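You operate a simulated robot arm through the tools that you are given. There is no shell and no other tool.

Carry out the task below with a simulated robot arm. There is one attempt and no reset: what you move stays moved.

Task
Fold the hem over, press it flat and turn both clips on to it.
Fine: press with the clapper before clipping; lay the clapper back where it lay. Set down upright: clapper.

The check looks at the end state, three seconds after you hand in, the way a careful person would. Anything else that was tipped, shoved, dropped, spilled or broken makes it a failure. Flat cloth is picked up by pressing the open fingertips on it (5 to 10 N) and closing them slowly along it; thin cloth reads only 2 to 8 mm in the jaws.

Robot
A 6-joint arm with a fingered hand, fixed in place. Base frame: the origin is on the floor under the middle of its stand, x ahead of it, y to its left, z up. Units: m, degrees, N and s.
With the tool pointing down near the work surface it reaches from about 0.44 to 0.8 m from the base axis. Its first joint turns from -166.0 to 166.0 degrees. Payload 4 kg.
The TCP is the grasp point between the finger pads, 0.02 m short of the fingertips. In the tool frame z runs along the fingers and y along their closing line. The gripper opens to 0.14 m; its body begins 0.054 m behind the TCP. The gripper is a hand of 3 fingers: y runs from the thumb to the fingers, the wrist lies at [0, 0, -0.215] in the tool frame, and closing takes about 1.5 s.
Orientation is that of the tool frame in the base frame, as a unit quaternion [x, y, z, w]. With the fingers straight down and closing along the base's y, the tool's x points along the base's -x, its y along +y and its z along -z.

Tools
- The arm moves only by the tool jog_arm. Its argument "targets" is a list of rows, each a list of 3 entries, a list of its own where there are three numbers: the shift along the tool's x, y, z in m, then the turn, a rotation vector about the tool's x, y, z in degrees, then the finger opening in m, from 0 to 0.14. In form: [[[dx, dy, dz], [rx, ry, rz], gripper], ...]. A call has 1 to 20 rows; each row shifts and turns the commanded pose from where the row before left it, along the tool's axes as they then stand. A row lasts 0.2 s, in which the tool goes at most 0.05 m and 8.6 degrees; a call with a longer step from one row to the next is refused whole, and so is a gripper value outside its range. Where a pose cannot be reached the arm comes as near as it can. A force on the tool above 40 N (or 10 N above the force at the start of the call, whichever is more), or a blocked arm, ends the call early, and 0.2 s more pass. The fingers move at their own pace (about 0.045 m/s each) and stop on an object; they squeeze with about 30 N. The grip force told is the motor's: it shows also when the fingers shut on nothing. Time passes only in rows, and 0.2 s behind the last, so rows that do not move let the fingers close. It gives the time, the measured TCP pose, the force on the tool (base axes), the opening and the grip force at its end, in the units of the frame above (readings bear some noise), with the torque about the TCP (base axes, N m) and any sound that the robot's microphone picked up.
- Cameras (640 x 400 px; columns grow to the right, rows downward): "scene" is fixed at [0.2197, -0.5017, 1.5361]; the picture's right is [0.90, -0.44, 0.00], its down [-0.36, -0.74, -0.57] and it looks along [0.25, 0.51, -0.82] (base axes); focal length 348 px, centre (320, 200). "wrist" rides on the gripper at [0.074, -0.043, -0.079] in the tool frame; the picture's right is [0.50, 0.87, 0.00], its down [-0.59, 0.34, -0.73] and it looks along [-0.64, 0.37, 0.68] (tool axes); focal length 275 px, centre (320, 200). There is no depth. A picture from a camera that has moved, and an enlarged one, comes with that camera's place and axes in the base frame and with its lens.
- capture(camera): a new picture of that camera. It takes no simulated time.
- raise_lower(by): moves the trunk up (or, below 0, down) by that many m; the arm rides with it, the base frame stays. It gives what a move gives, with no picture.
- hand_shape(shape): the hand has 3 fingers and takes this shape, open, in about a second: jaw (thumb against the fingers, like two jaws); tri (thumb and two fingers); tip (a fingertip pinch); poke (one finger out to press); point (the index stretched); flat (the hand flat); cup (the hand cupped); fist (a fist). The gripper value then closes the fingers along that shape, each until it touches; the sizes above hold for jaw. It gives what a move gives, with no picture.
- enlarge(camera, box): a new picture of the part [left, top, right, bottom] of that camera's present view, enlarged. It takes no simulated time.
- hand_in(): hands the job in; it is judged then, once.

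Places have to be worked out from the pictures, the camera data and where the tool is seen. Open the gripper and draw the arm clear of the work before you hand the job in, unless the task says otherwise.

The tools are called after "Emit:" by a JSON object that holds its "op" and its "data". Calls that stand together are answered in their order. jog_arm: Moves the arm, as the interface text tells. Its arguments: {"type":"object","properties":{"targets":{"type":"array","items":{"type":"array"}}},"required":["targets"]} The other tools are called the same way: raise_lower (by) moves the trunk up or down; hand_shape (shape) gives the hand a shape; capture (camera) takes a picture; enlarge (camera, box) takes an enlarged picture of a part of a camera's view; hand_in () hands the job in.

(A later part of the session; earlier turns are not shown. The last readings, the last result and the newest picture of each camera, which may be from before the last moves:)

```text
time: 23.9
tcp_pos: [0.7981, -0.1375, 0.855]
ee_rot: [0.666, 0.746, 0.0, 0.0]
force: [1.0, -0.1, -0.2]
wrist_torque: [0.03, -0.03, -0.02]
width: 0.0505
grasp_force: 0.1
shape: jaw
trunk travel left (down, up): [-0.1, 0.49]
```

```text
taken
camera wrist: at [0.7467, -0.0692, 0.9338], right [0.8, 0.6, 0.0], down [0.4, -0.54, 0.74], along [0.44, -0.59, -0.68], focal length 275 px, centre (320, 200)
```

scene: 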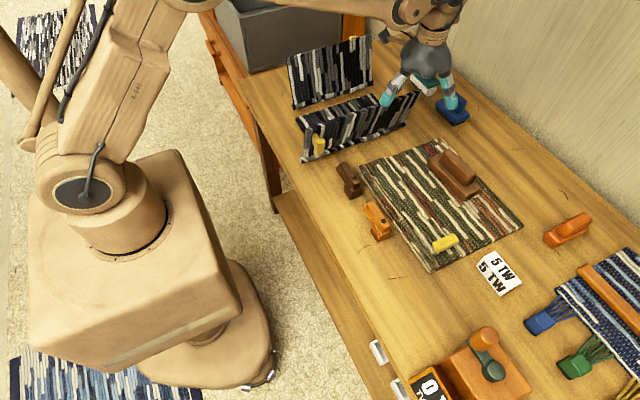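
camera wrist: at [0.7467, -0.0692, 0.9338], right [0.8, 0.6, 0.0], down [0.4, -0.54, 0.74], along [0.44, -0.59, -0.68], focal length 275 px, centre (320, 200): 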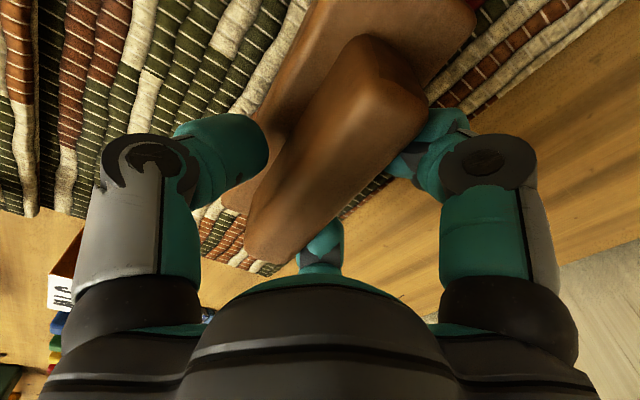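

The handle shifted about 5 mm toward −x because the +x fingers touched first, so its centre is further in +x than the tool's. I shift the tool +7 mm along its closing line to centre it, then close.

Emit:
{"op": "jog_arm", "data": {"targets": [[[0, 0.0035, 0], [0, 0, 0], 0.05], [[0, 0.0035, 0], [0, 0, 0], 0.05], [[0, 0, 0], [0, 0, 0], 0.045], [[0, 0, 0], [0, 0, 0], 0.042], [[0, 0, 0], [0, 0, 0], 0.042], [[0, 0, 0], [0, 0, 0], 0.042]]}}

Emit:
{"op": "capture", "data": {"camera": "wrist"}}

```text
time: 25.3
tcp_pos: [0.8047, -0.1369, 0.8543]
ee_rot: [0.666, 0.746, 0.001, 0.001]
force: [-1.8, -0.6, -0.2]
wrist_torque: [-0.02, 0.0, -0.02]
width: 0.0428
grasp_force: 0.1
shape: jaw
trunk travel left (down, up): [-0.1, 0.49]
```

```text
taken
camera wrist: at [0.7538, -0.0681, 0.9341], right [0.8, 0.6, 0.0], down [0.4, -0.54, 0.74], along [0.44, -0.59, -0.68], focal length 275 px, centre (320, 200)
```

wrist: 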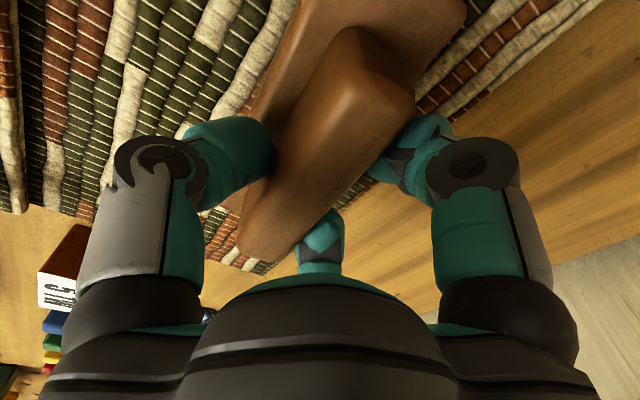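

Thumb and fingers now both seem near or touching. I close fully for the grip.

Emit:
{"op": "jog_arm", "data": {"targets": [[[0, 0, 0], [0, 0, 0], 0.038], [[0, 0, 0], [0, 0, 0], 0.034], [[0, 0, 0], [0, 0, 0], 0.03], [[0, 0, 0], [0, 0, 0], 0.02], [[0, 0, 0], [0, 0, 0], 0.01], [[0, 0, 0], [0, 0, 0], 0.01], [[0, 0, 0], [0, 0, 0], 0.01]]}}

Emit:
{"op": "capture", "data": {"camera": "wrist"}}

Emit:
{"op": "enlarge", "data": {"camera": "scene", "box": [400, 120, 520, 220]}}

```text
time: 26.9
tcp_pos: [0.8054, -0.1359, 0.8533]
ee_rot: [0.665, 0.747, 0.001, 0.0]
force: [2.8, 0.1, 1.4]
wrist_torque: [-0.01, 0.0, 0.0]
width: 0.0348
grasp_force: 30.2
shape: jaw
trunk travel left (down, up): [-0.1, 0.49]
```

```text
taken
camera wrist: at [0.754, -0.0679, 0.934], right [0.8, 0.6, 0.0], down [0.4, -0.54, 0.74], along [0.44, -0.59, -0.68], focal length 275 px, centre (320, 200)
```

wrist: 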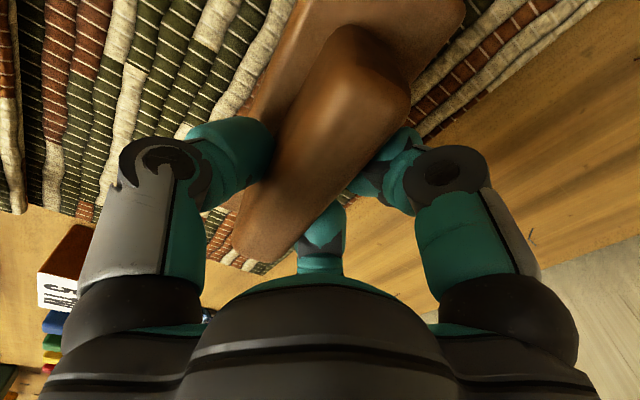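

```text
4.00 times, centred on (460, 170) of scene
camera zoom: at [0.2197, -0.5017, 1.5361], right [0.9, -0.44, 0.0], down [-0.36, -0.74, -0.57], along [0.25, 0.51, -0.82], focal length 1392 px, centre (-240, 320)
```

zoom: 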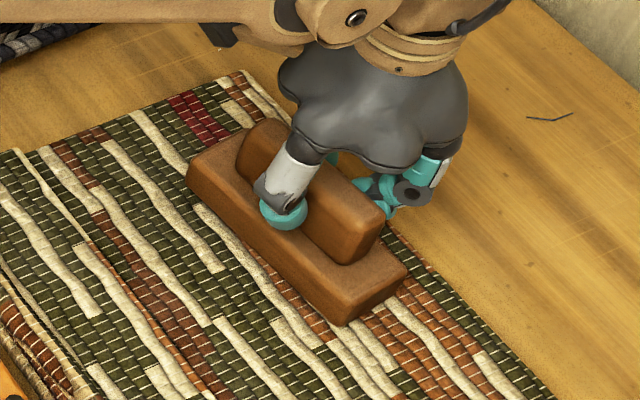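

Grip is firm at 34.8 mm, and in the scene the clapper sits practically where it lay originally. I note the grasp pose (0.805,-0.136,0.8535, yaw ≈6.6°) and lift gently.

Emit:
{"op": "jog_arm", "data": {"targets": [[[0, 0, -0.01], [0, 0, 0], 0.01], [[0, 0, -0.02], [0, 0, 0], 0.01], [[0, 0, -0.025], [0, 0, 0], 0.01], [[0, 0, -0.025], [0, 0, 0], 0.01], [[0, 0, 0], [0, 0, 0], 0.01]]}}

Emit:
{"op": "capture", "data": {"camera": "scene"}}

Emit:
{"op": "capture", "data": {"camera": "wrist"}}

```text
time: 28.1
tcp_pos: [0.8053, -0.1373, 0.9338]
ee_rot: [0.666, 0.746, 0.001, 0.001]
force: [-0.1, -0.3, -3.3]
wrist_torque: [0.0, -0.05, -0.01]
width: 0.0339
grasp_force: 29.8
shape: jaw
trunk travel left (down, up): [-0.1, 0.49]
```

```text
taken
```

scene: 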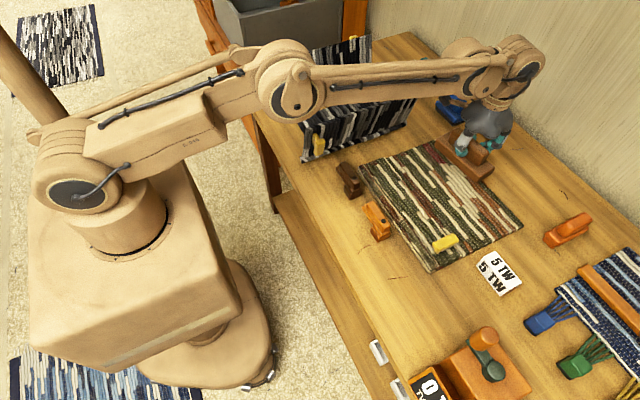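

```text
taken
camera wrist: at [0.7546, -0.0683, 1.0139], right [0.8, 0.6, 0.0], down [0.4, -0.54, 0.74], along [0.44, -0.59, -0.68], focal length 275 px, centre (320, 200)
```

wrist: 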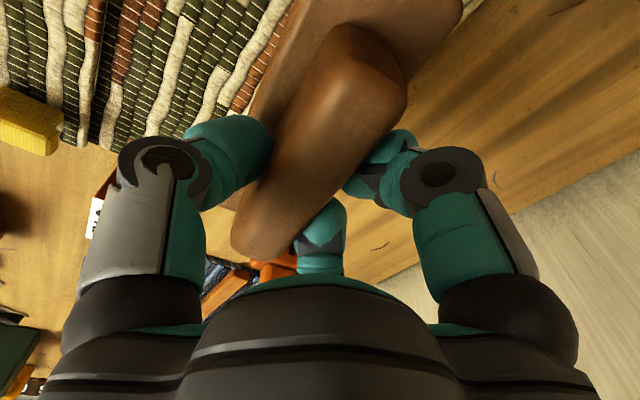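

Lifted cleanly (about 3.3 N). I square the yaw with the hem and carry it over the folded hem to x≈0.625, y≈-0.147.

Emit:
{"op": "jog_arm", "data": {"targets": [[[0, 0, 0], [0, 0, 6.6], 0.01], [[-0.002, -0.036, 0], [0, 0, 0], 0.01], [[-0.002, -0.036, 0], [0, 0, 0], 0.01], [[-0.002, -0.036, 0], [0, 0, 0], 0.01], [[-0.002, -0.036, 0], [0, 0, 0], 0.01], [[-0.002, -0.036, 0], [0, 0, 0], 0.01], [[0, 0, 0], [0, 0, 0], 0.01]]}}

Emit:
{"op": "enlarge", "data": {"camera": "scene", "box": [320, 100, 520, 280]}}

Emit:
{"op": "capture", "data": {"camera": "wrist"}}

```text
time: 29.7
tcp_pos: [0.6252, -0.1463, 0.9331]
ee_rot: [0.707, 0.707, 0.001, 0.001]
force: [-0.5, 0.5, -3.3]
wrist_torque: [-0.01, -0.03, 0.0]
width: 0.0338
grasp_force: 30.0
shape: jaw
trunk travel left (down, up): [-0.1, 0.49]
```

```text
2.22 times, centred on (420, 190) of scene
camera zoom: at [0.2197, -0.5017, 1.5361], right [0.9, -0.44, 0.0], down [-0.36, -0.74, -0.57], along [0.25, 0.51, -0.82], focal length 773 px, centre (98, 222)
```

zoom: 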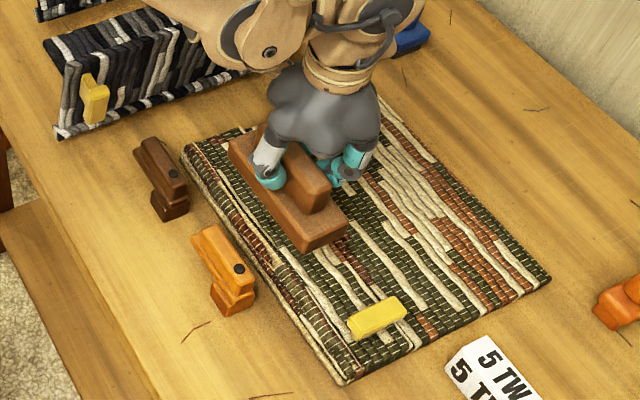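

```text
taken
camera wrist: at [0.5828, -0.0724, 1.0131], right [0.87, 0.5, 0.0], down [0.34, -0.59, 0.74], along [0.37, -0.64, -0.68], focal length 275 px, centre (320, 200)
```

wrist: 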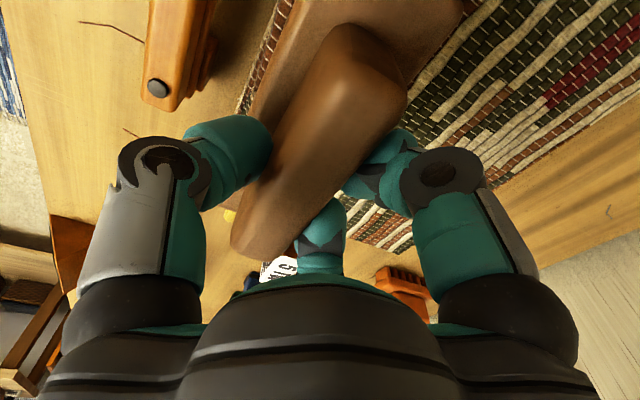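

The clapper is over the hem, clear of clips and tab. I descend to just above the hem.

Emit:
{"op": "jog_arm", "data": {"targets": [[[0, 0, 0.025], [0, 0, 0], 0.01], [[0, 0, 0.022], [0, 0, 0], 0.01], [[0, 0, 0.012], [0, 0, 0], 0.01], [[0, 0, 0], [0, 0, 0], 0.01]]}}

Emit:
{"op": "enlarge", "data": {"camera": "scene", "box": [320, 120, 480, 280]}}

```text
time: 30.7
tcp_pos: [0.6252, -0.1471, 0.8743]
ee_rot: [0.708, 0.706, 0.0, 0.001]
force: [0.2, 0.4, -3.7]
wrist_torque: [-0.02, -0.07, 0.0]
width: 0.0341
grasp_force: 30.0
shape: jaw
trunk travel left (down, up): [-0.1, 0.49]
```

```text
2.50 times, centred on (400, 200) of scene
camera zoom: at [0.2197, -0.5017, 1.5361], right [0.9, -0.44, 0.0], down [-0.36, -0.74, -0.57], along [0.25, 0.51, -0.82], focal length 870 px, centre (120, 200)
```

zoom: 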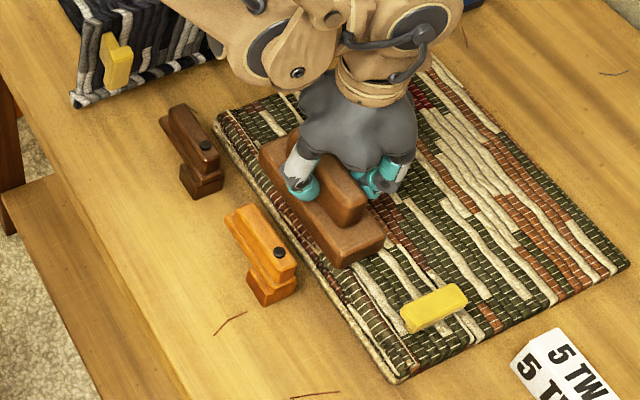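

Now lowering slowly to find contact.

Emit:
{"op": "jog_arm", "data": {"targets": [[[0, 0, 0.003], [0, 0, 0], 0.01], [[0, 0, 0.003], [0, 0, 0], 0.01], [[0, 0, 0.002], [0, 0, 0], 0.01], [[0, 0, 0.002], [0, 0, 0], 0.01], [[0, 0, 0], [0, 0, 0], 0.01]]}}

```text
time: 31.9
tcp_pos: [0.6251, -0.1468, 0.8657]
ee_rot: [0.707, 0.707, 0.001, 0.001]
force: [14.8, -2.3, 24.9]
wrist_torque: [0.03, 0.16, 0.0]
width: 0.0343
grasp_force: 30.6
shape: jaw
trunk travel left (down, up): [-0.1, 0.49]
```

Contact: about 25 N down with some sideways load. I check the picture before holding the press.

Emit:
{"op": "enlarge", "data": {"camera": "scene", "box": [320, 120, 480, 280]}}

Emit:
{"op": "capture", "data": {"camera": "wrist"}}

```text
2.50 times, centred on (400, 200) of scene
camera zoom: at [0.2197, -0.5017, 1.5361], right [0.9, -0.44, 0.0], down [-0.36, -0.74, -0.57], along [0.25, 0.51, -0.82], focal length 870 px, centre (120, 200)
```

zoom: 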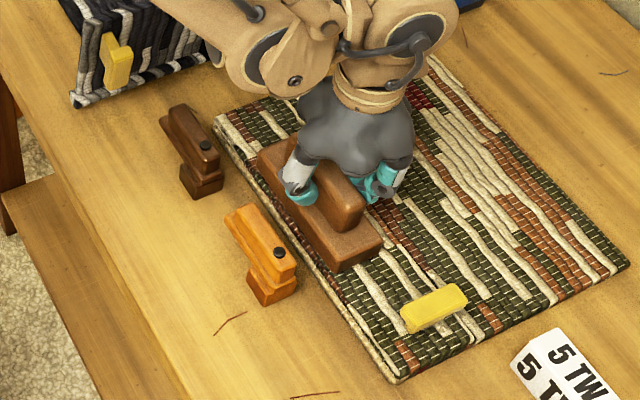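

```text
taken
camera wrist: at [0.5825, -0.0725, 0.9454], right [0.87, 0.5, 0.0], down [0.34, -0.59, 0.74], along [0.37, -0.64, -0.68], focal length 275 px, centre (320, 200)
```

wrist: 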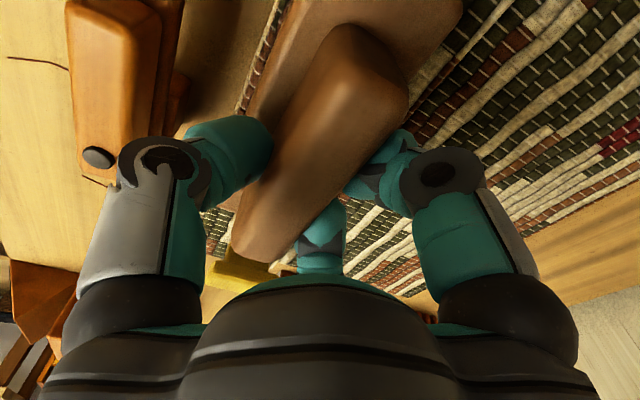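

The clapper lies squarely on the hem, clear of the tab. I press a bit more and hold for over a second.

Emit:
{"op": "jog_arm", "data": {"targets": [[[0, 0, 0.001], [0, 0, 0], 0.01], [[0, 0, 0], [0, 0, 0], 0.01], [[0, 0, 0], [0, 0, 0], 0.01], [[0, 0, 0], [0, 0, 0], 0.01], [[0, 0, 0], [0, 0, 0], 0.01], [[0, 0, 0], [0, 0, 0], 0.01], [[0, 0, 0], [0, 0, 0], 0.01]]}}

```text
time: 32.5
tcp_pos: [0.6248, -0.1466, 0.8652]
ee_rot: [0.707, 0.707, 0.002, 0.002]
force: [7.2, -0.4, 18.4]
wrist_torque: [0.03, 0.33, 0.02]
width: 0.0353
grasp_force: 29.3
shape: jaw
trunk travel left (down, up): [-0.1, 0.49]
stopped in row 2: the force on the tool passed its limit at 41 N (the readings are from after the stop); the commanded pose is now the measured one
```

The press peaked at about 41 N; now about 18 N remains. I hold this for a second or so.

Emit:
{"op": "jog_arm", "data": {"targets": [[[0, 0, 0], [0, 0, 0], 0.01], [[0, 0, 0], [0, 0, 0], 0.01], [[0, 0, 0], [0, 0, 0], 0.01], [[0, 0, 0.0005], [0, 0, 0], 0.01], [[0, 0, 0], [0, 0, 0], 0.01], [[0, 0, 0], [0, 0, 0], 0.01], [[0, 0, 0], [0, 0, 0], 0.01]]}}

Emit:
{"op": "enlarge", "data": {"camera": "scene", "box": [320, 120, 480, 280]}}

Emit:
{"op": "capture", "data": {"camera": "wrist"}}

```text
time: 33.9
tcp_pos: [0.6249, -0.1463, 0.8645]
ee_rot: [0.707, 0.707, 0.002, 0.003]
force: [5.9, -0.5, 19.9]
wrist_torque: [0.01, 0.42, 0.06]
width: 0.0352
grasp_force: 30.2
shape: jaw
trunk travel left (down, up): [-0.1, 0.49]
stopped in row 6: the force on the tool passed its limit at 40 N (the readings are from after the stop); the commanded pose is now the measured one
```

```text
2.50 times, centred on (400, 200) of scene
camera zoom: at [0.2197, -0.5017, 1.5361], right [0.9, -0.44, 0.0], down [-0.36, -0.74, -0.57], along [0.25, 0.51, -0.82], focal length 870 px, centre (120, 200)
```

zoom: 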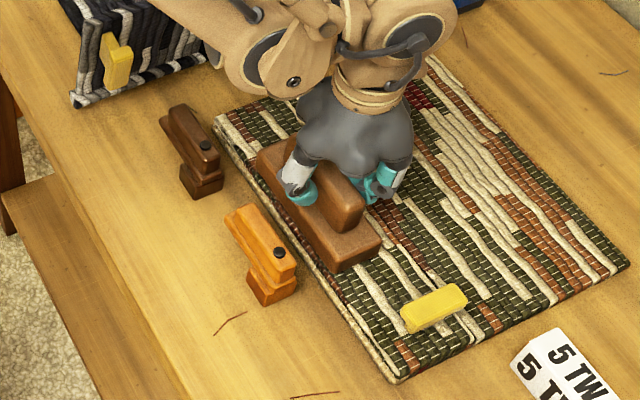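

```text
taken
camera wrist: at [0.582, -0.0724, 0.9445], right [0.87, 0.5, 0.0], down [0.33, -0.59, 0.74], along [0.37, -0.64, -0.68], focal length 275 px, centre (320, 200)
```

wrist: 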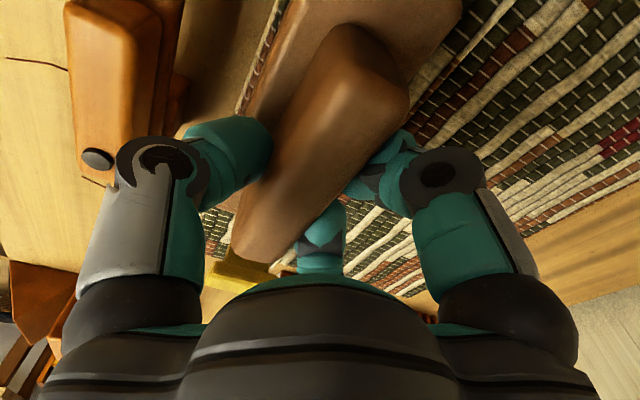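

The press was held at 20–40 N for roughly two seconds. I lift the clapper straight up and inspect the hem.

Emit:
{"op": "jog_arm", "data": {"targets": [[[0, 0, -0.005], [0, 0, 0], 0.01], [[0, 0, -0.015], [0, 0, 0], 0.01], [[0, 0, -0.025], [0, 0, 0], 0.01], [[0, 0, -0.0237], [0, 0, 0], 0.01], [[0, 0, 0], [0, 0, 0], 0.01]]}}

Emit:
{"op": "enlarge", "data": {"camera": "scene", "box": [320, 120, 480, 280]}}

Emit:
{"op": "capture", "data": {"camera": "wrist"}}

```text
time: 35.1
tcp_pos: [0.6249, -0.1464, 0.9329]
ee_rot: [0.707, 0.707, 0.001, 0.001]
force: [-0.2, -0.5, -3.9]
wrist_torque: [-0.01, -0.05, 0.01]
width: 0.0341
grasp_force: 30.1
shape: jaw
trunk travel left (down, up): [-0.1, 0.49]
```

```text
2.50 times, centred on (400, 200) of scene
camera zoom: at [0.2197, -0.5017, 1.5361], right [0.9, -0.44, 0.0], down [-0.36, -0.74, -0.57], along [0.25, 0.51, -0.82], focal length 870 px, centre (120, 200)
```

zoom: 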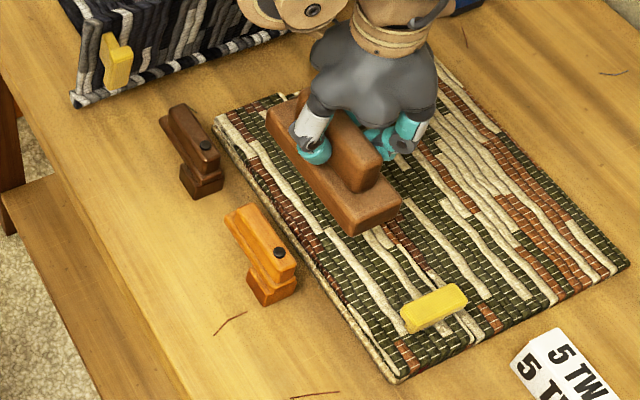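

```text
taken
camera wrist: at [0.5827, -0.0725, 1.0118], right [0.87, 0.5, 0.0], down [0.34, -0.59, 0.74], along [0.37, -0.64, -0.68], focal length 275 px, centre (320, 200)
```

wrist: 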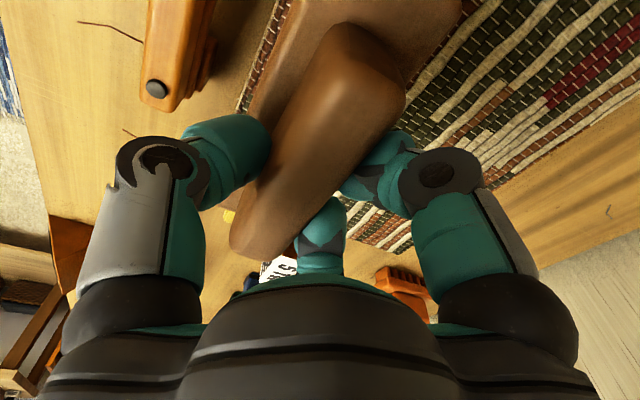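

The hem now lies flat. I carry the clapper back along the reverse path and restore its yaw.

Emit:
{"op": "jog_arm", "data": {"targets": [[[0.0019, 0.0361, 0], [0, 0, 0], 0.01], [[0.0019, 0.0361, 0], [0, 0, 0], 0.01], [[0.0019, 0.0361, 0], [0, 0, 0], 0.01], [[0.0019, 0.0361, 0], [0, 0, 0], 0.01], [[0.0019, 0.0361, 0], [0, 0, 0], 0.01], [[0, 0, 0], [0, 0, -6.6], 0.01], [[0, 0, 0], [0, 0, 0], 0.01], [[0, 0, 0], [0, 0, 0], 0.01]]}}

Emit:
{"op": "enlarge", "data": {"camera": "scene", "box": [400, 120, 520, 220]}}

```text
time: 36.9
tcp_pos: [0.8064, -0.1376, 0.9331]
ee_rot: [0.665, 0.747, 0.001, 0.002]
force: [-0.7, 0.3, -3.4]
wrist_torque: [0.0, -0.02, -0.04]
width: 0.0343
grasp_force: 30.2
shape: jaw
trunk travel left (down, up): [-0.1, 0.49]
```

```text
4.00 times, centred on (460, 170) of scene
camera zoom: at [0.2197, -0.5017, 1.5361], right [0.9, -0.44, 0.0], down [-0.36, -0.74, -0.57], along [0.25, 0.51, -0.82], focal length 1392 px, centre (-240, 320)
```

zoom: 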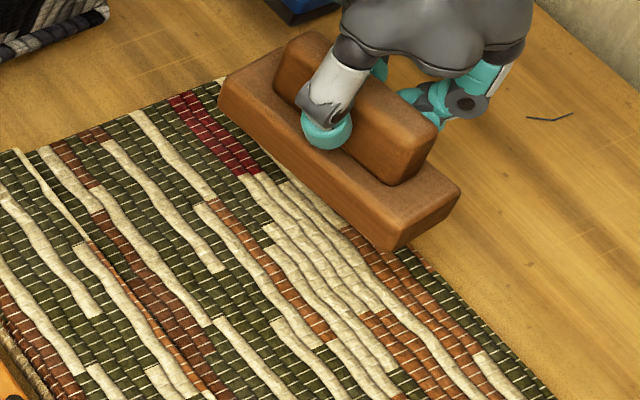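

Position restored to within a millimetre or two. I lower the clapper to just above the mat, then slowly to contact.

Emit:
{"op": "jog_arm", "data": {"targets": [[[0, 0, 0.03], [0, 0, 0], 0.01], [[0, 0, 0.028], [0, 0, 0], 0.01], [[0, 0, 0.012], [0, 0, 0], 0.01], [[0, 0, 0.004], [0, 0, 0], 0.01], [[0, 0, 0.002], [0, 0, 0], 0.01], [[0, 0, 0], [0, 0, 0], 0.01]]}}

Emit:
{"op": "enlarge", "data": {"camera": "scene", "box": [400, 120, 520, 220]}}

```text
time: 38.3
tcp_pos: [0.8052, -0.1385, 0.8566]
ee_rot: [0.665, 0.746, 0.001, 0.002]
force: [-0.6, 0.9, -3.3]
wrist_torque: [-0.01, -0.05, 0.0]
width: 0.034
grasp_force: 30.7
shape: jaw
trunk travel left (down, up): [-0.1, 0.49]
```

```text
4.00 times, centred on (460, 170) of scene
camera zoom: at [0.2197, -0.5017, 1.5361], right [0.9, -0.44, 0.0], down [-0.36, -0.74, -0.57], along [0.25, 0.51, -0.82], focal length 1392 px, centre (-240, 320)
```

zoom: 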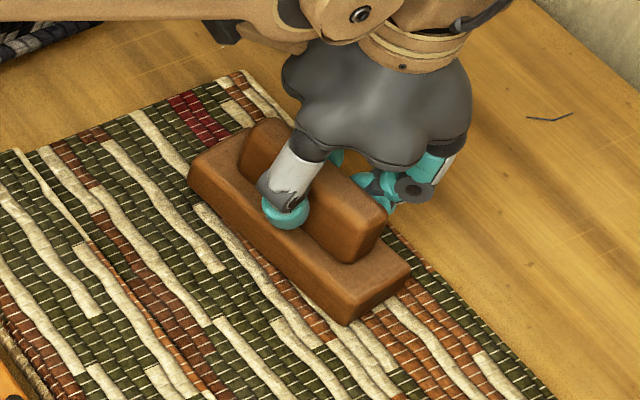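

The clapper is 3 mm above the mat; compared with the original picture its −y end is shifted a few mm. I correct by about 2 mm and 1.3° before setting down.

Emit:
{"op": "jog_arm", "data": {"targets": [[[0.002, -0.0018, 0], [0, 0, 1.3], 0.01], [[0, 0, 0], [0, 0, 0], 0.01], [[0, 0, 0], [0, 0, 0], 0.01]]}}

Emit:
{"op": "enlarge", "data": {"camera": "scene", "box": [400, 120, 520, 220]}}

```text
time: 39.1
tcp_pos: [0.8045, -0.1356, 0.8575]
ee_rot: [0.674, 0.739, 0.0, 0.001]
force: [0.3, 0.0, -3.7]
wrist_torque: [0.03, 0.01, -0.01]
width: 0.0342
grasp_force: 30.4
shape: jaw
trunk travel left (down, up): [-0.1, 0.49]
```

```text
4.00 times, centred on (460, 170) of scene
camera zoom: at [0.2197, -0.5017, 1.5361], right [0.9, -0.44, 0.0], down [-0.36, -0.74, -0.57], along [0.25, 0.51, -0.82], focal length 1392 px, centre (-240, 320)
```

zoom: 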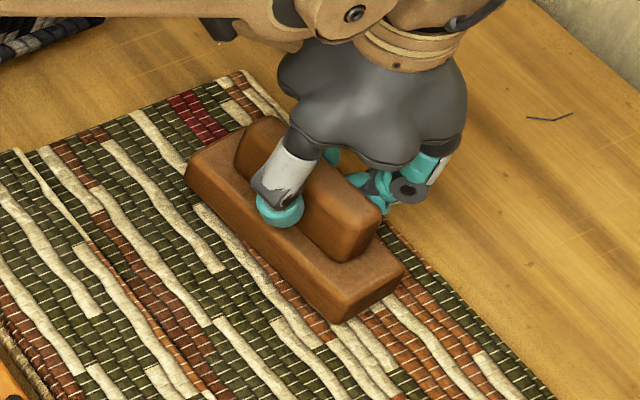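

Now it matches the original outline within about 2 px. I lower it the last few millimetres to contact.

Emit:
{"op": "jog_arm", "data": {"targets": [[[0, 0, 0.002], [0, 0, 0], 0.01], [[0, 0, 0.001], [0, 0, 0], 0.01], [[0, 0, 0.001], [0, 0, 0], 0.01], [[0, 0, 0], [0, 0, 0], 0.01]]}}

```text
time: 40.1
tcp_pos: [0.8046, -0.1361, 0.8544]
ee_rot: [0.673, 0.739, 0.001, 0.002]
force: [9.0, -1.4, 14.1]
wrist_torque: [0.0, 0.13, -0.01]
width: 0.034
grasp_force: 30.0
shape: jaw
trunk travel left (down, up): [-0.1, 0.49]
```

Contact made. I relieve the load slightly and open the fingers.

Emit:
{"op": "jog_arm", "data": {"targets": [[[0, 0, -0.001], [0, 0, 0], 0.01], [[0, 0, 0], [0, 0, 0], 0.04], [[0, 0, 0], [0, 0, 0], 0.05], [[0, 0, 0], [0, 0, 0], 0.07], [[0, 0, 0], [0, 0, 0], 0.09], [[0, 0, 0], [0, 0, 0], 0.12], [[0, 0, 0], [0, 0, 0], 0.14], [[0, 0, 0], [0, 0, 0], 0.14], [[0, 0, 0], [0, 0, 0], 0.14]]}}

Emit:
{"op": "enlarge", "data": {"camera": "scene", "box": [400, 120, 520, 220]}}

Emit:
{"op": "capture", "data": {"camera": "wrist"}}

```text
time: 42.1
tcp_pos: [0.8035, -0.1358, 0.8541]
ee_rot: [0.673, 0.739, 0.001, 0.002]
force: [0.4, -0.1, -0.1]
wrist_torque: [0.01, -0.03, -0.01]
width: 0.14
grasp_force: 0.1
shape: jaw
trunk travel left (down, up): [-0.1, 0.49]
```

```text
4.00 times, centred on (460, 170) of scene
camera zoom: at [0.2197, -0.5017, 1.5361], right [0.9, -0.44, 0.0], down [-0.36, -0.74, -0.57], along [0.25, 0.51, -0.82], focal length 1392 px, centre (-240, 320)
```

zoom: 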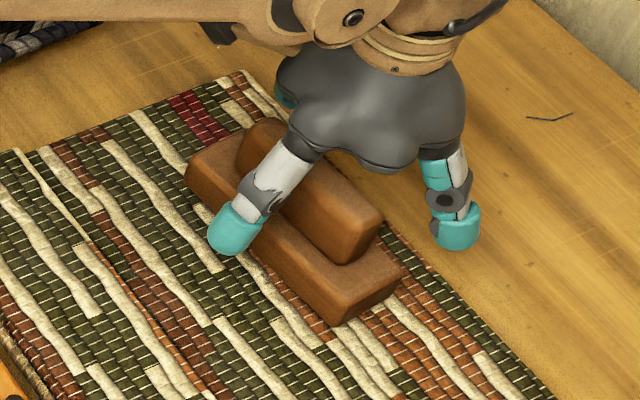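

```text
taken
camera wrist: at [0.7546, -0.066, 0.9338], right [0.82, 0.58, 0.0], down [0.39, -0.55, 0.74], along [0.43, -0.6, -0.68], focal length 275 px, centre (320, 200)
```

wrist: 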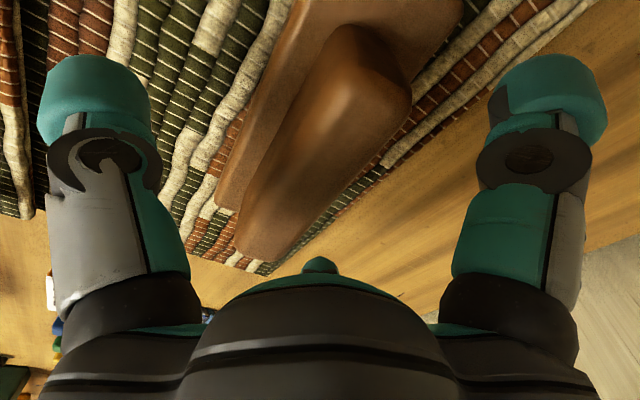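

Clapper is released, upright, and matches its original outline. I raise straight up clear of it.

Emit:
{"op": "jog_arm", "data": {"targets": [[[0, 0, -0.02], [0, 0, 0], 0.14], [[0, 0, -0.03], [0, 0, 0], 0.14], [[0, 0, -0.04], [0, 0, 0], 0.14], [[0, 0, -0.04], [0, 0, 0], 0.14], [[0, 0, -0.04], [0, 0, 0], 0.14], [[0, 0, 0], [0, 0, 0], 0.14]]}}

Emit:
{"op": "capture", "data": {"camera": "scene"}}

Emit:
{"op": "enlarge", "data": {"camera": "scene", "box": [320, 130, 480, 280]}}

```text
time: 43.5
tcp_pos: [0.8044, -0.1355, 1.0257]
ee_rot: [0.674, 0.739, 0.001, 0.001]
force: [-0.1, 0.0, 0.8]
wrist_torque: [-0.01, -0.02, 0.05]
width: 0.1399
grasp_force: 0.1
shape: jaw
trunk travel left (down, up): [-0.1, 0.49]
```

```text
taken
```

scene: 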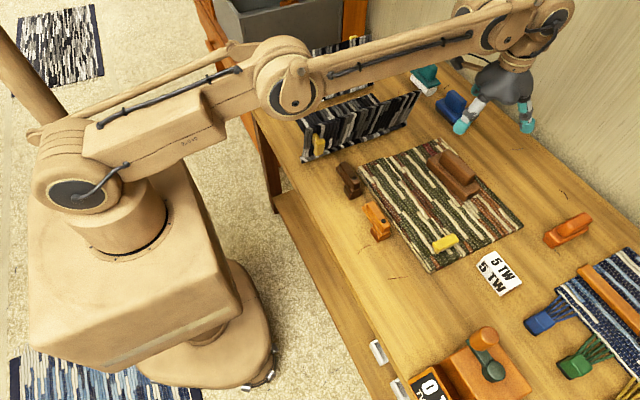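

```text
2.67 times, centred on (400, 205) of scene
camera zoom: at [0.2197, -0.5017, 1.5361], right [0.9, -0.44, 0.0], down [-0.36, -0.74, -0.57], along [0.25, 0.51, -0.82], focal length 928 px, centre (107, 187)
```

zoom: 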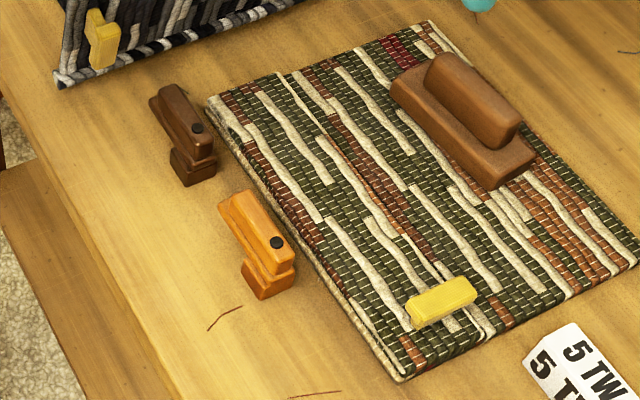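

The hem is pressed flat with a visible crease, and the clapper rests in place. Now I turn the tool back to its original yaw (keeping the camera mast away from the neighbouring mat's tab) and move over the clips.

Emit:
{"op": "jog_arm", "data": {"targets": [[[0, 0, 0], [0, 0, -8.47], 0.14], [[0, 0, 0], [0, 0, -8.47], 0.14], [[0, 0, 0], [0, 0, -8.47], 0.14], [[0, 0, 0], [0, 0, -8.47], 0.14], [[0, 0, 0], [0, 0, -8.47], 0.14], [[0, 0, 0], [0, 0, -8.47], 0.14], [[0, 0, 0], [0, 0, -8.47], 0.14], [[0, 0, 0], [0, 0, -8.47], 0.14], [[0, 0, 0], [0, 0, -8.47], 0.14], [[0, 0, 0], [0, 0, -8.47], 0.14], [[0.04, -0.02, -0.005], [0, 0, 0], 0.14], [[0.04, -0.02, -0.005], [0, 0, 0], 0.14], [[0.04, -0.02, -0.005], [0, 0, 0], 0.14], [[0.04, -0.02, -0.005], [0, 0, 0], 0.14], [[0.04, -0.02, -0.005], [0, 0, 0], 0.14], [[0.04, -0.02, 0], [0, 0, 0], 0.14], [[0.04, -0.02, 0], [0, 0, 0], 0.14], [[0, 0, 0], [0, 0, 0], 0.14]]}}

Emit:
{"op": "hand_shape", "data": {"shape": "poke"}}

Emit:
{"op": "capture", "data": {"camera": "wrist"}}

Emit:
{"op": "capture", "data": {"camera": "scene"}}

```text
time: 47.3
tcp_pos: [0.5221, -0.2749, 1.0492]
ee_rot: [0.001, 1.0, -0.001, 0.001]
force: [-1.3, 0.0, 0.4]
wrist_torque: [-0.02, 0.03, 0.01]
width: 0.1398
grasp_force: 0.0
shape: jaw
trunk travel left (down, up): [-0.1, 0.49]
```

```text
time: 48.2
tcp_pos: [0.5218, -0.2767, 1.049]
ee_rot: [0.0, 1.0, 0.0, 0.001]
force: [-0.5, 0.3, -0.1]
wrist_torque: [0.0, 0.02, 0.01]
width: 0.0
grasp_force: 0.0
shape: poke
trunk travel left (down, up): [-0.1, 0.49]
```

```text
taken
camera wrist: at [0.4482, -0.3182, 1.1278], right [-0.5, 0.87, 0.0], down [0.58, 0.34, 0.74], along [0.64, 0.37, -0.68], focal length 275 px, centre (320, 200)
```

wrist: 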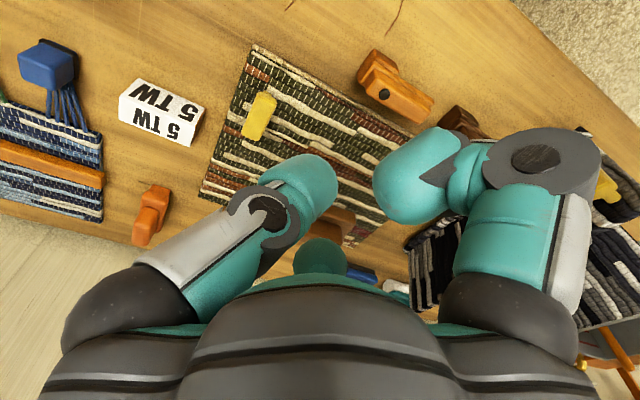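

```text
taken
```

scene: 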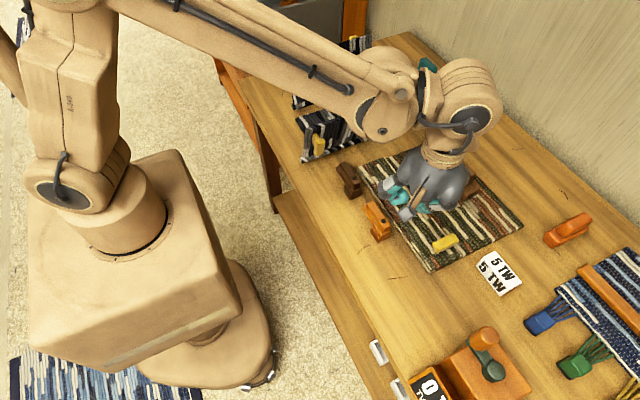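

I look closely at the poke shape to see which finger is extended.

Emit:
{"op": "enlarge", "data": {"camera": "scene", "box": [360, 120, 500, 240]}}

Emit:
{"op": "enlarge", "data": {"camera": "wrist", "box": [200, 100, 520, 300]}}

```text
3.33 times, centred on (430, 180) of scene
camera zoom: at [0.2197, -0.5017, 1.5361], right [0.9, -0.44, 0.0], down [-0.36, -0.74, -0.57], along [0.25, 0.51, -0.82], focal length 1160 px, centre (-47, 267)
```

zoom: 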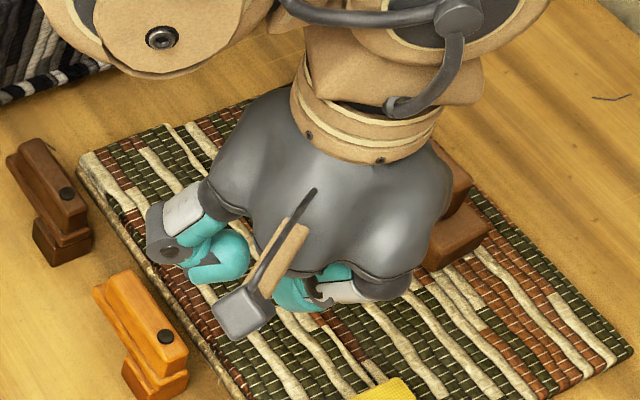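

```text
2.00 times, centred on (360, 200) of wrist
camera zoom: at [0.4482, -0.3182, 1.1278], right [-0.5, 0.87, 0.0], down [0.58, 0.34, 0.74], along [0.64, 0.37, -0.68], focal length 551 px, centre (240, 200)
```

zoom: 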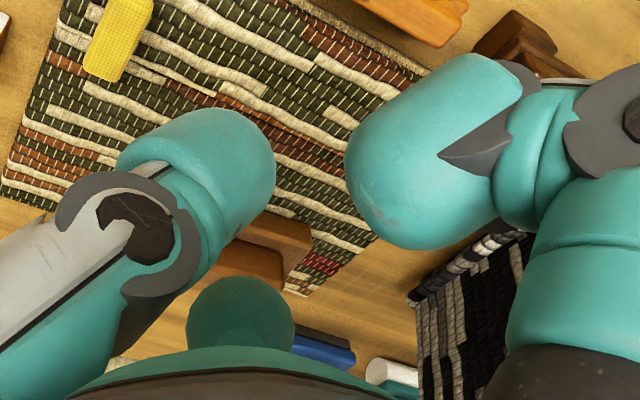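

In "poke" the thumb sits at the TCP but the curled fingers' knuckles are nearly level with it. I check the "point" shape too.

Emit:
{"op": "hand_shape", "data": {"shape": "point"}}

Emit:
{"op": "capture", "data": {"camera": "wrist"}}

Emit:
{"op": "enlarge", "data": {"camera": "scene", "box": [360, 120, 500, 240]}}

```text
time: 49.1
tcp_pos: [0.5226, -0.2754, 1.0496]
ee_rot: [0.0, 1.0, 0.0, 0.002]
force: [-0.2, -0.6, 0.1]
wrist_torque: [0.01, 0.01, 0.06]
width: 0.0
grasp_force: 0.2
shape: point
trunk travel left (down, up): [-0.1, 0.49]
```

```text
taken
camera wrist: at [0.4482, -0.3182, 1.1278], right [-0.5, 0.87, 0.0], down [0.58, 0.34, 0.74], along [0.64, 0.37, -0.68], focal length 275 px, centre (320, 200)
```

wrist: 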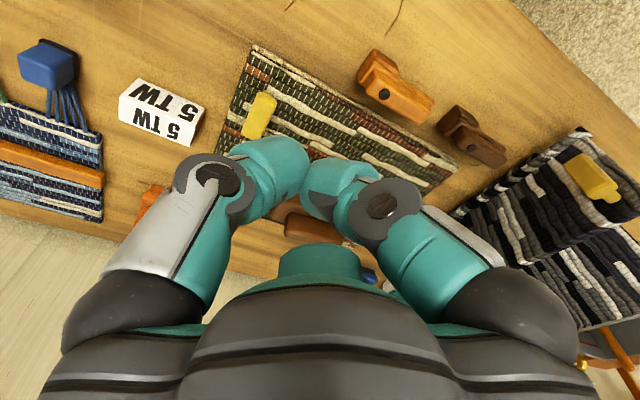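

```text
3.33 times, centred on (430, 180) of scene
camera zoom: at [0.2197, -0.5017, 1.5361], right [0.9, -0.44, 0.0], down [-0.36, -0.74, -0.57], along [0.25, 0.51, -0.82], focal length 1160 px, centre (-47, 267)
```

zoom: 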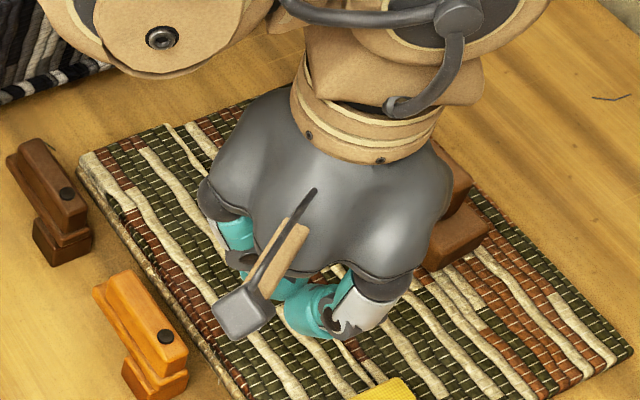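

The closed jaw is the best-known pusher, so I go back to "jaw", close it, and position it on the −x side of the orange clip's arm.

Emit:
{"op": "hand_shape", "data": {"shape": "jaw"}}

Emit:
{"op": "jog_arm", "data": {"targets": [[[0.02, 0.03, 0.02], [0, 0, 0], 0.0], [[0.02, 0.03, 0.03], [0, 0, 0], 0.0], [[0.022, 0.03, 0.03], [0, 0, 0], 0.0], [[0, 0.02, 0.03], [0, 0, 0], 0.0], [[0, 0, 0], [0, 0, 0], 0.0], [[0, 0, 0], [0, 0, 0], 0.0], [[0, 0, 0], [0, 0, 0], 0.0], [[0, 0, 0], [0, 0, 0], 0.0]]}}

Emit:
{"op": "enlarge", "data": {"camera": "scene", "box": [320, 130, 480, 280]}}

Emit:
{"op": "capture", "data": {"camera": "wrist"}}

```text
time: 50.0
tcp_pos: [0.5218, -0.2752, 1.0482]
ee_rot: [-0.001, 1.0, 0.001, 0.002]
force: [0.2, -0.8, -0.3]
wrist_torque: [0.01, 0.01, -0.02]
width: 0.1401
grasp_force: 0.1
shape: jaw
trunk travel left (down, up): [-0.1, 0.49]
```

```text
time: 51.8
tcp_pos: [0.4618, -0.1653, 0.9386]
ee_rot: [0.0, 1.0, 0.0, 0.001]
force: [0.2, 0.1, 0.5]
wrist_torque: [0.01, 0.02, 0.0]
width: 0.0
grasp_force: 6.3
shape: jaw
trunk travel left (down, up): [-0.1, 0.49]
```

```text
2.67 times, centred on (400, 205) of scene
camera zoom: at [0.2197, -0.5017, 1.5361], right [0.9, -0.44, 0.0], down [-0.36, -0.74, -0.57], along [0.25, 0.51, -0.82], focal length 928 px, centre (107, 187)
```

zoom: 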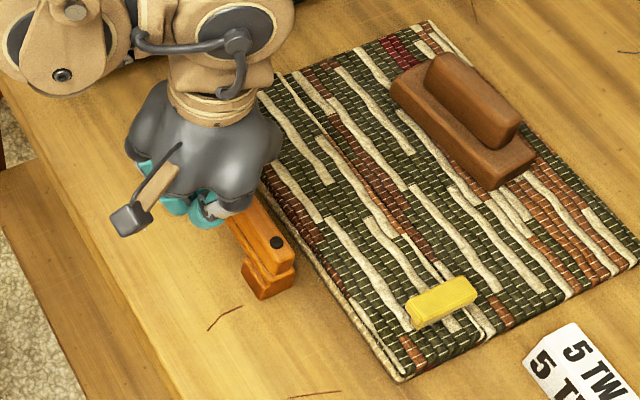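

```text
taken
camera wrist: at [0.3879, -0.2084, 1.0175], right [-0.5, 0.87, 0.0], down [0.58, 0.34, 0.74], along [0.64, 0.37, -0.68], focal length 275 px, centre (320, 200)
```

wrist: 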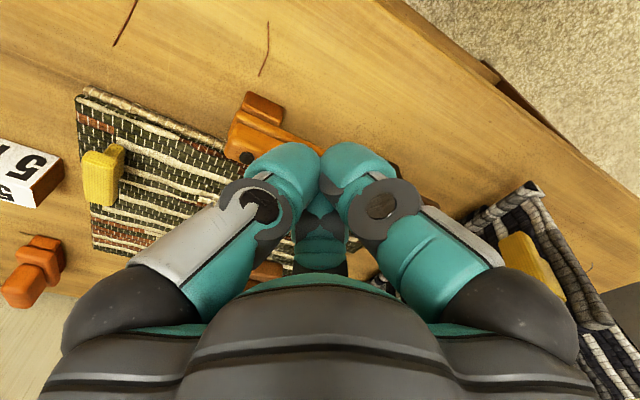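

I lower beside the orange arm (fingertips to z≈0.823, above the hem level and below the arm's top).

Emit:
{"op": "jog_arm", "data": {"targets": [[[0.002, 0, 0.035], [0, 0, 0], 0.0], [[0, 0, 0.035], [0, 0, 0], 0.0], [[0, 0, 0.025], [0, 0, 0], 0.0], [[0, 0, 0], [0, 0, 0], 0.0]]}}

Emit:
{"op": "enlarge", "data": {"camera": "scene", "box": [320, 130, 480, 280]}}

Emit:
{"op": "capture", "data": {"camera": "wrist"}}

```text
time: 52.8
tcp_pos: [0.4587, -0.1658, 0.843]
ee_rot: [0.0, 1.0, 0.0, 0.001]
force: [0.3, 0.1, -0.1]
wrist_torque: [0.03, 0.0, 0.01]
width: 0.0
grasp_force: 29.8
shape: jaw
trunk travel left (down, up): [-0.1, 0.49]
```

```text
2.67 times, centred on (400, 205) of scene
camera zoom: at [0.2197, -0.5017, 1.5361], right [0.9, -0.44, 0.0], down [-0.36, -0.74, -0.57], along [0.25, 0.51, -0.82], focal length 928 px, centre (107, 187)
```

zoom: 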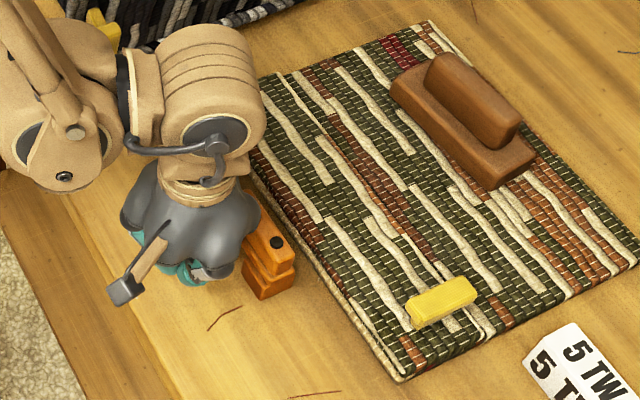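

```text
taken
camera wrist: at [0.3854, -0.2078, 0.9219], right [-0.5, 0.87, 0.0], down [0.58, 0.34, 0.74], along [0.64, 0.37, -0.68], focal length 275 px, centre (320, 200)
```

wrist: 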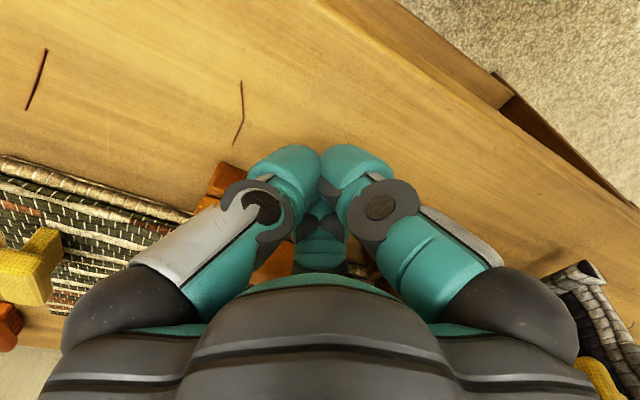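

Now I push in +x slowly toward the orange clip arm.

Emit:
{"op": "jog_arm", "data": {"targets": [[[-0.008, 0, 0], [0, 0, 0], 0.0], [[-0.008, 0, 0], [0, 0, 0], 0.0], [[-0.006, 0, 0], [0, 0, 0], 0.0], [[-0.006, 0, 0], [0, 0, 0], 0.0], [[0, 0, 0], [0, 0, 0], 0.0]]}}

Emit:
{"op": "enlarge", "data": {"camera": "scene", "box": [320, 130, 480, 280]}}

```text
time: 54.0
tcp_pos: [0.4873, -0.1649, 0.8433]
ee_rot: [0.0, 1.0, 0.0, 0.002]
force: [0.3, 1.3, 0.6]
wrist_torque: [0.0, 0.03, -0.01]
width: 0.0002
grasp_force: 30.3
shape: jaw
trunk travel left (down, up): [-0.1, 0.49]
```

```text
2.67 times, centred on (400, 205) of scene
camera zoom: at [0.2197, -0.5017, 1.5361], right [0.9, -0.44, 0.0], down [-0.36, -0.74, -0.57], along [0.25, 0.51, -0.82], focal length 928 px, centre (107, 187)
```

zoom: 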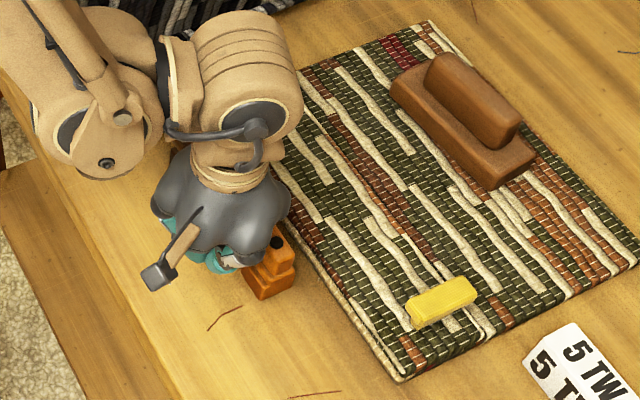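

No contact force yet. I continue in small steps with a slight +y to follow the arc.

Emit:
{"op": "jog_arm", "data": {"targets": [[[-0.006, 0, 0], [0, 0, 0], 0.0], [[-0.006, 0, 0], [0, 0, 0], 0.0], [[0, 0, 0], [0, 0, 0], 0.0]]}}

Emit:
{"op": "capture", "data": {"camera": "wrist"}}

Emit:
{"op": "enlarge", "data": {"camera": "scene", "box": [340, 170, 440, 260]}}

```text
time: 54.8
tcp_pos: [0.4986, -0.1651, 0.845]
ee_rot: [0.0, 1.0, 0.0, 0.002]
force: [-2.1, 1.3, 1.3]
wrist_torque: [-0.03, -0.03, 0.06]
width: 0.0
grasp_force: 29.7
shape: jaw
trunk travel left (down, up): [-0.1, 0.49]
```

```text
taken
camera wrist: at [0.4254, -0.2082, 0.9231], right [-0.5, 0.87, 0.0], down [0.58, 0.34, 0.74], along [0.64, 0.37, -0.68], focal length 275 px, centre (320, 200)
```

wrist: 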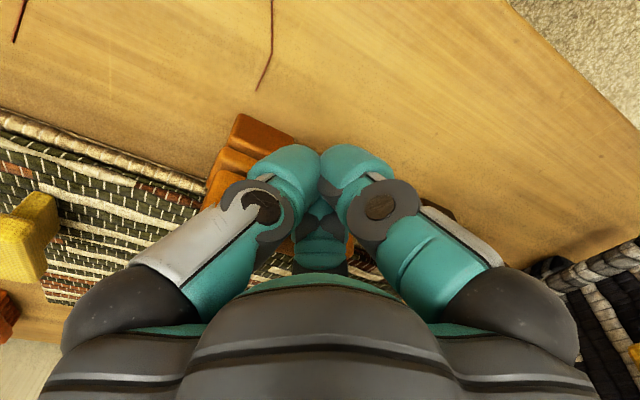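

```text
4.44 times, centred on (390, 215) of scene
camera zoom: at [0.2197, -0.5017, 1.5361], right [0.9, -0.44, 0.0], down [-0.36, -0.74, -0.57], along [0.25, 0.51, -0.82], focal length 1546 px, centre (9, 133)
```

zoom: 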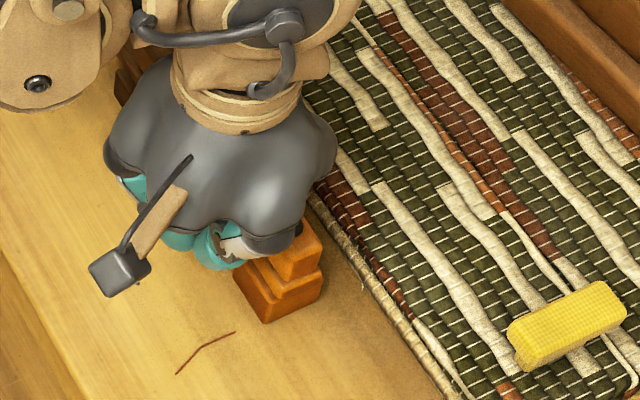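

Slight reaction (−2 N) shows contact. I keep pushing along the arc.

Emit:
{"op": "jog_arm", "data": {"targets": [[[-0.006, 0.001, 0.001], [0, 0, 0], 0.0], [[-0.006, 0.001, 0], [0, 0, 0], 0.0], [[-0.006, 0.002, 0], [0, 0, 0], 0.0], [[0, 0, 0], [0, 0, 0], 0.0]]}}

Emit:
{"op": "capture", "data": {"camera": "wrist"}}

Emit:
{"op": "enlarge", "data": {"camera": "scene", "box": [340, 170, 440, 260]}}

```text
time: 55.8
tcp_pos: [0.5178, -0.1608, 0.8429]
ee_rot: [0.001, 1.0, 0.0, 0.002]
force: [-9.3, 2.1, 0.9]
wrist_torque: [0.01, -0.01, -0.21]
width: 0.0
grasp_force: 29.5
shape: jaw
trunk travel left (down, up): [-0.1, 0.49]
```

```text
taken
camera wrist: at [0.4429, -0.2041, 0.922], right [-0.5, 0.87, 0.0], down [0.58, 0.34, 0.74], along [0.64, 0.37, -0.68], focal length 275 px, centre (320, 200)
```

wrist: 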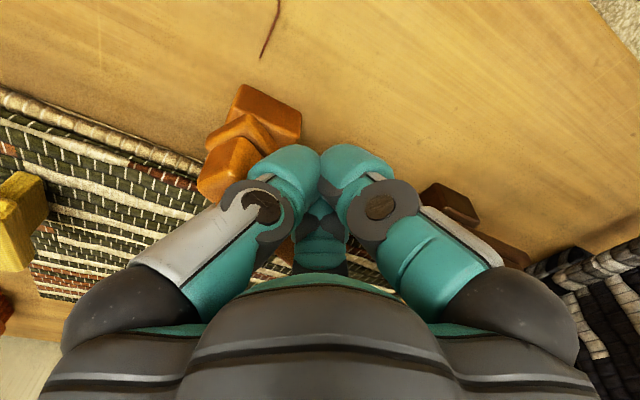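

```text
4.44 times, centred on (390, 215) of scene
camera zoom: at [0.2197, -0.5017, 1.5361], right [0.9, -0.44, 0.0], down [-0.36, -0.74, -0.57], along [0.25, 0.51, -0.82], focal length 1546 px, centre (9, 133)
```

zoom: 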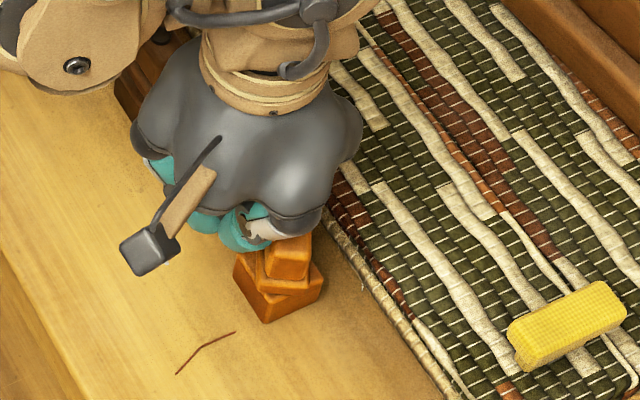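

The arm is turning (about 30°), but the thumb is now bearing near the pivot. I back off a little, shift +y for a longer lever, and then check.

Emit:
{"op": "jog_arm", "data": {"targets": [[[0.008, 0, 0], [0, 0, 0], 0.0], [[0, 0.015, 0], [0, 0, 0], 0.0], [[0, 0.015, 0], [0, 0, 0], 0.0], [[0, 0.014, 0], [0, 0, 0], 0.0], [[0, 0, 0], [0, 0, 0], 0.0]]}}

Emit:
{"op": "capture", "data": {"camera": "wrist"}}

Emit:
{"op": "enlarge", "data": {"camera": "scene", "box": [340, 170, 440, 260]}}

```text
time: 57.0
tcp_pos: [0.5097, -0.1179, 0.8421]
ee_rot: [0.0, 1.0, 0.0, 0.002]
force: [0.6, 0.3, 0.3]
wrist_torque: [0.0, 0.02, 0.03]
width: 0.0
grasp_force: 29.8
shape: jaw
trunk travel left (down, up): [-0.1, 0.49]
```

```text
taken
camera wrist: at [0.4352, -0.1598, 0.9217], right [-0.5, 0.87, 0.0], down [0.58, 0.34, 0.74], along [0.64, 0.37, -0.68], focal length 275 px, centre (320, 200)
```

wrist: 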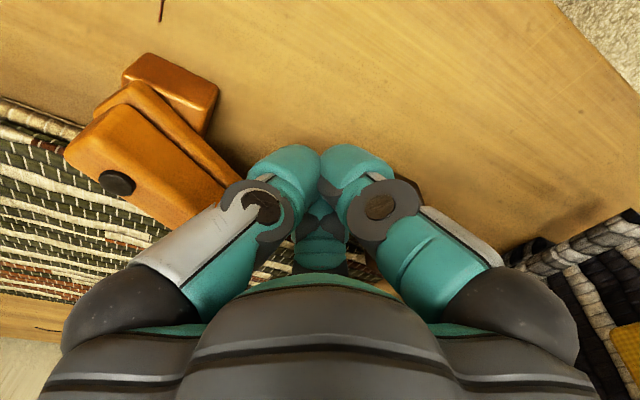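

```text
4.44 times, centred on (390, 215) of scene
camera zoom: at [0.2197, -0.5017, 1.5361], right [0.9, -0.44, 0.0], down [-0.36, -0.74, -0.57], along [0.25, 0.51, -0.82], focal length 1546 px, centre (9, 133)
```

zoom: 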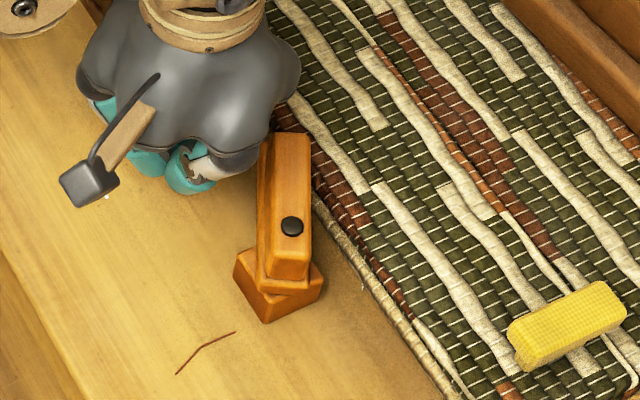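

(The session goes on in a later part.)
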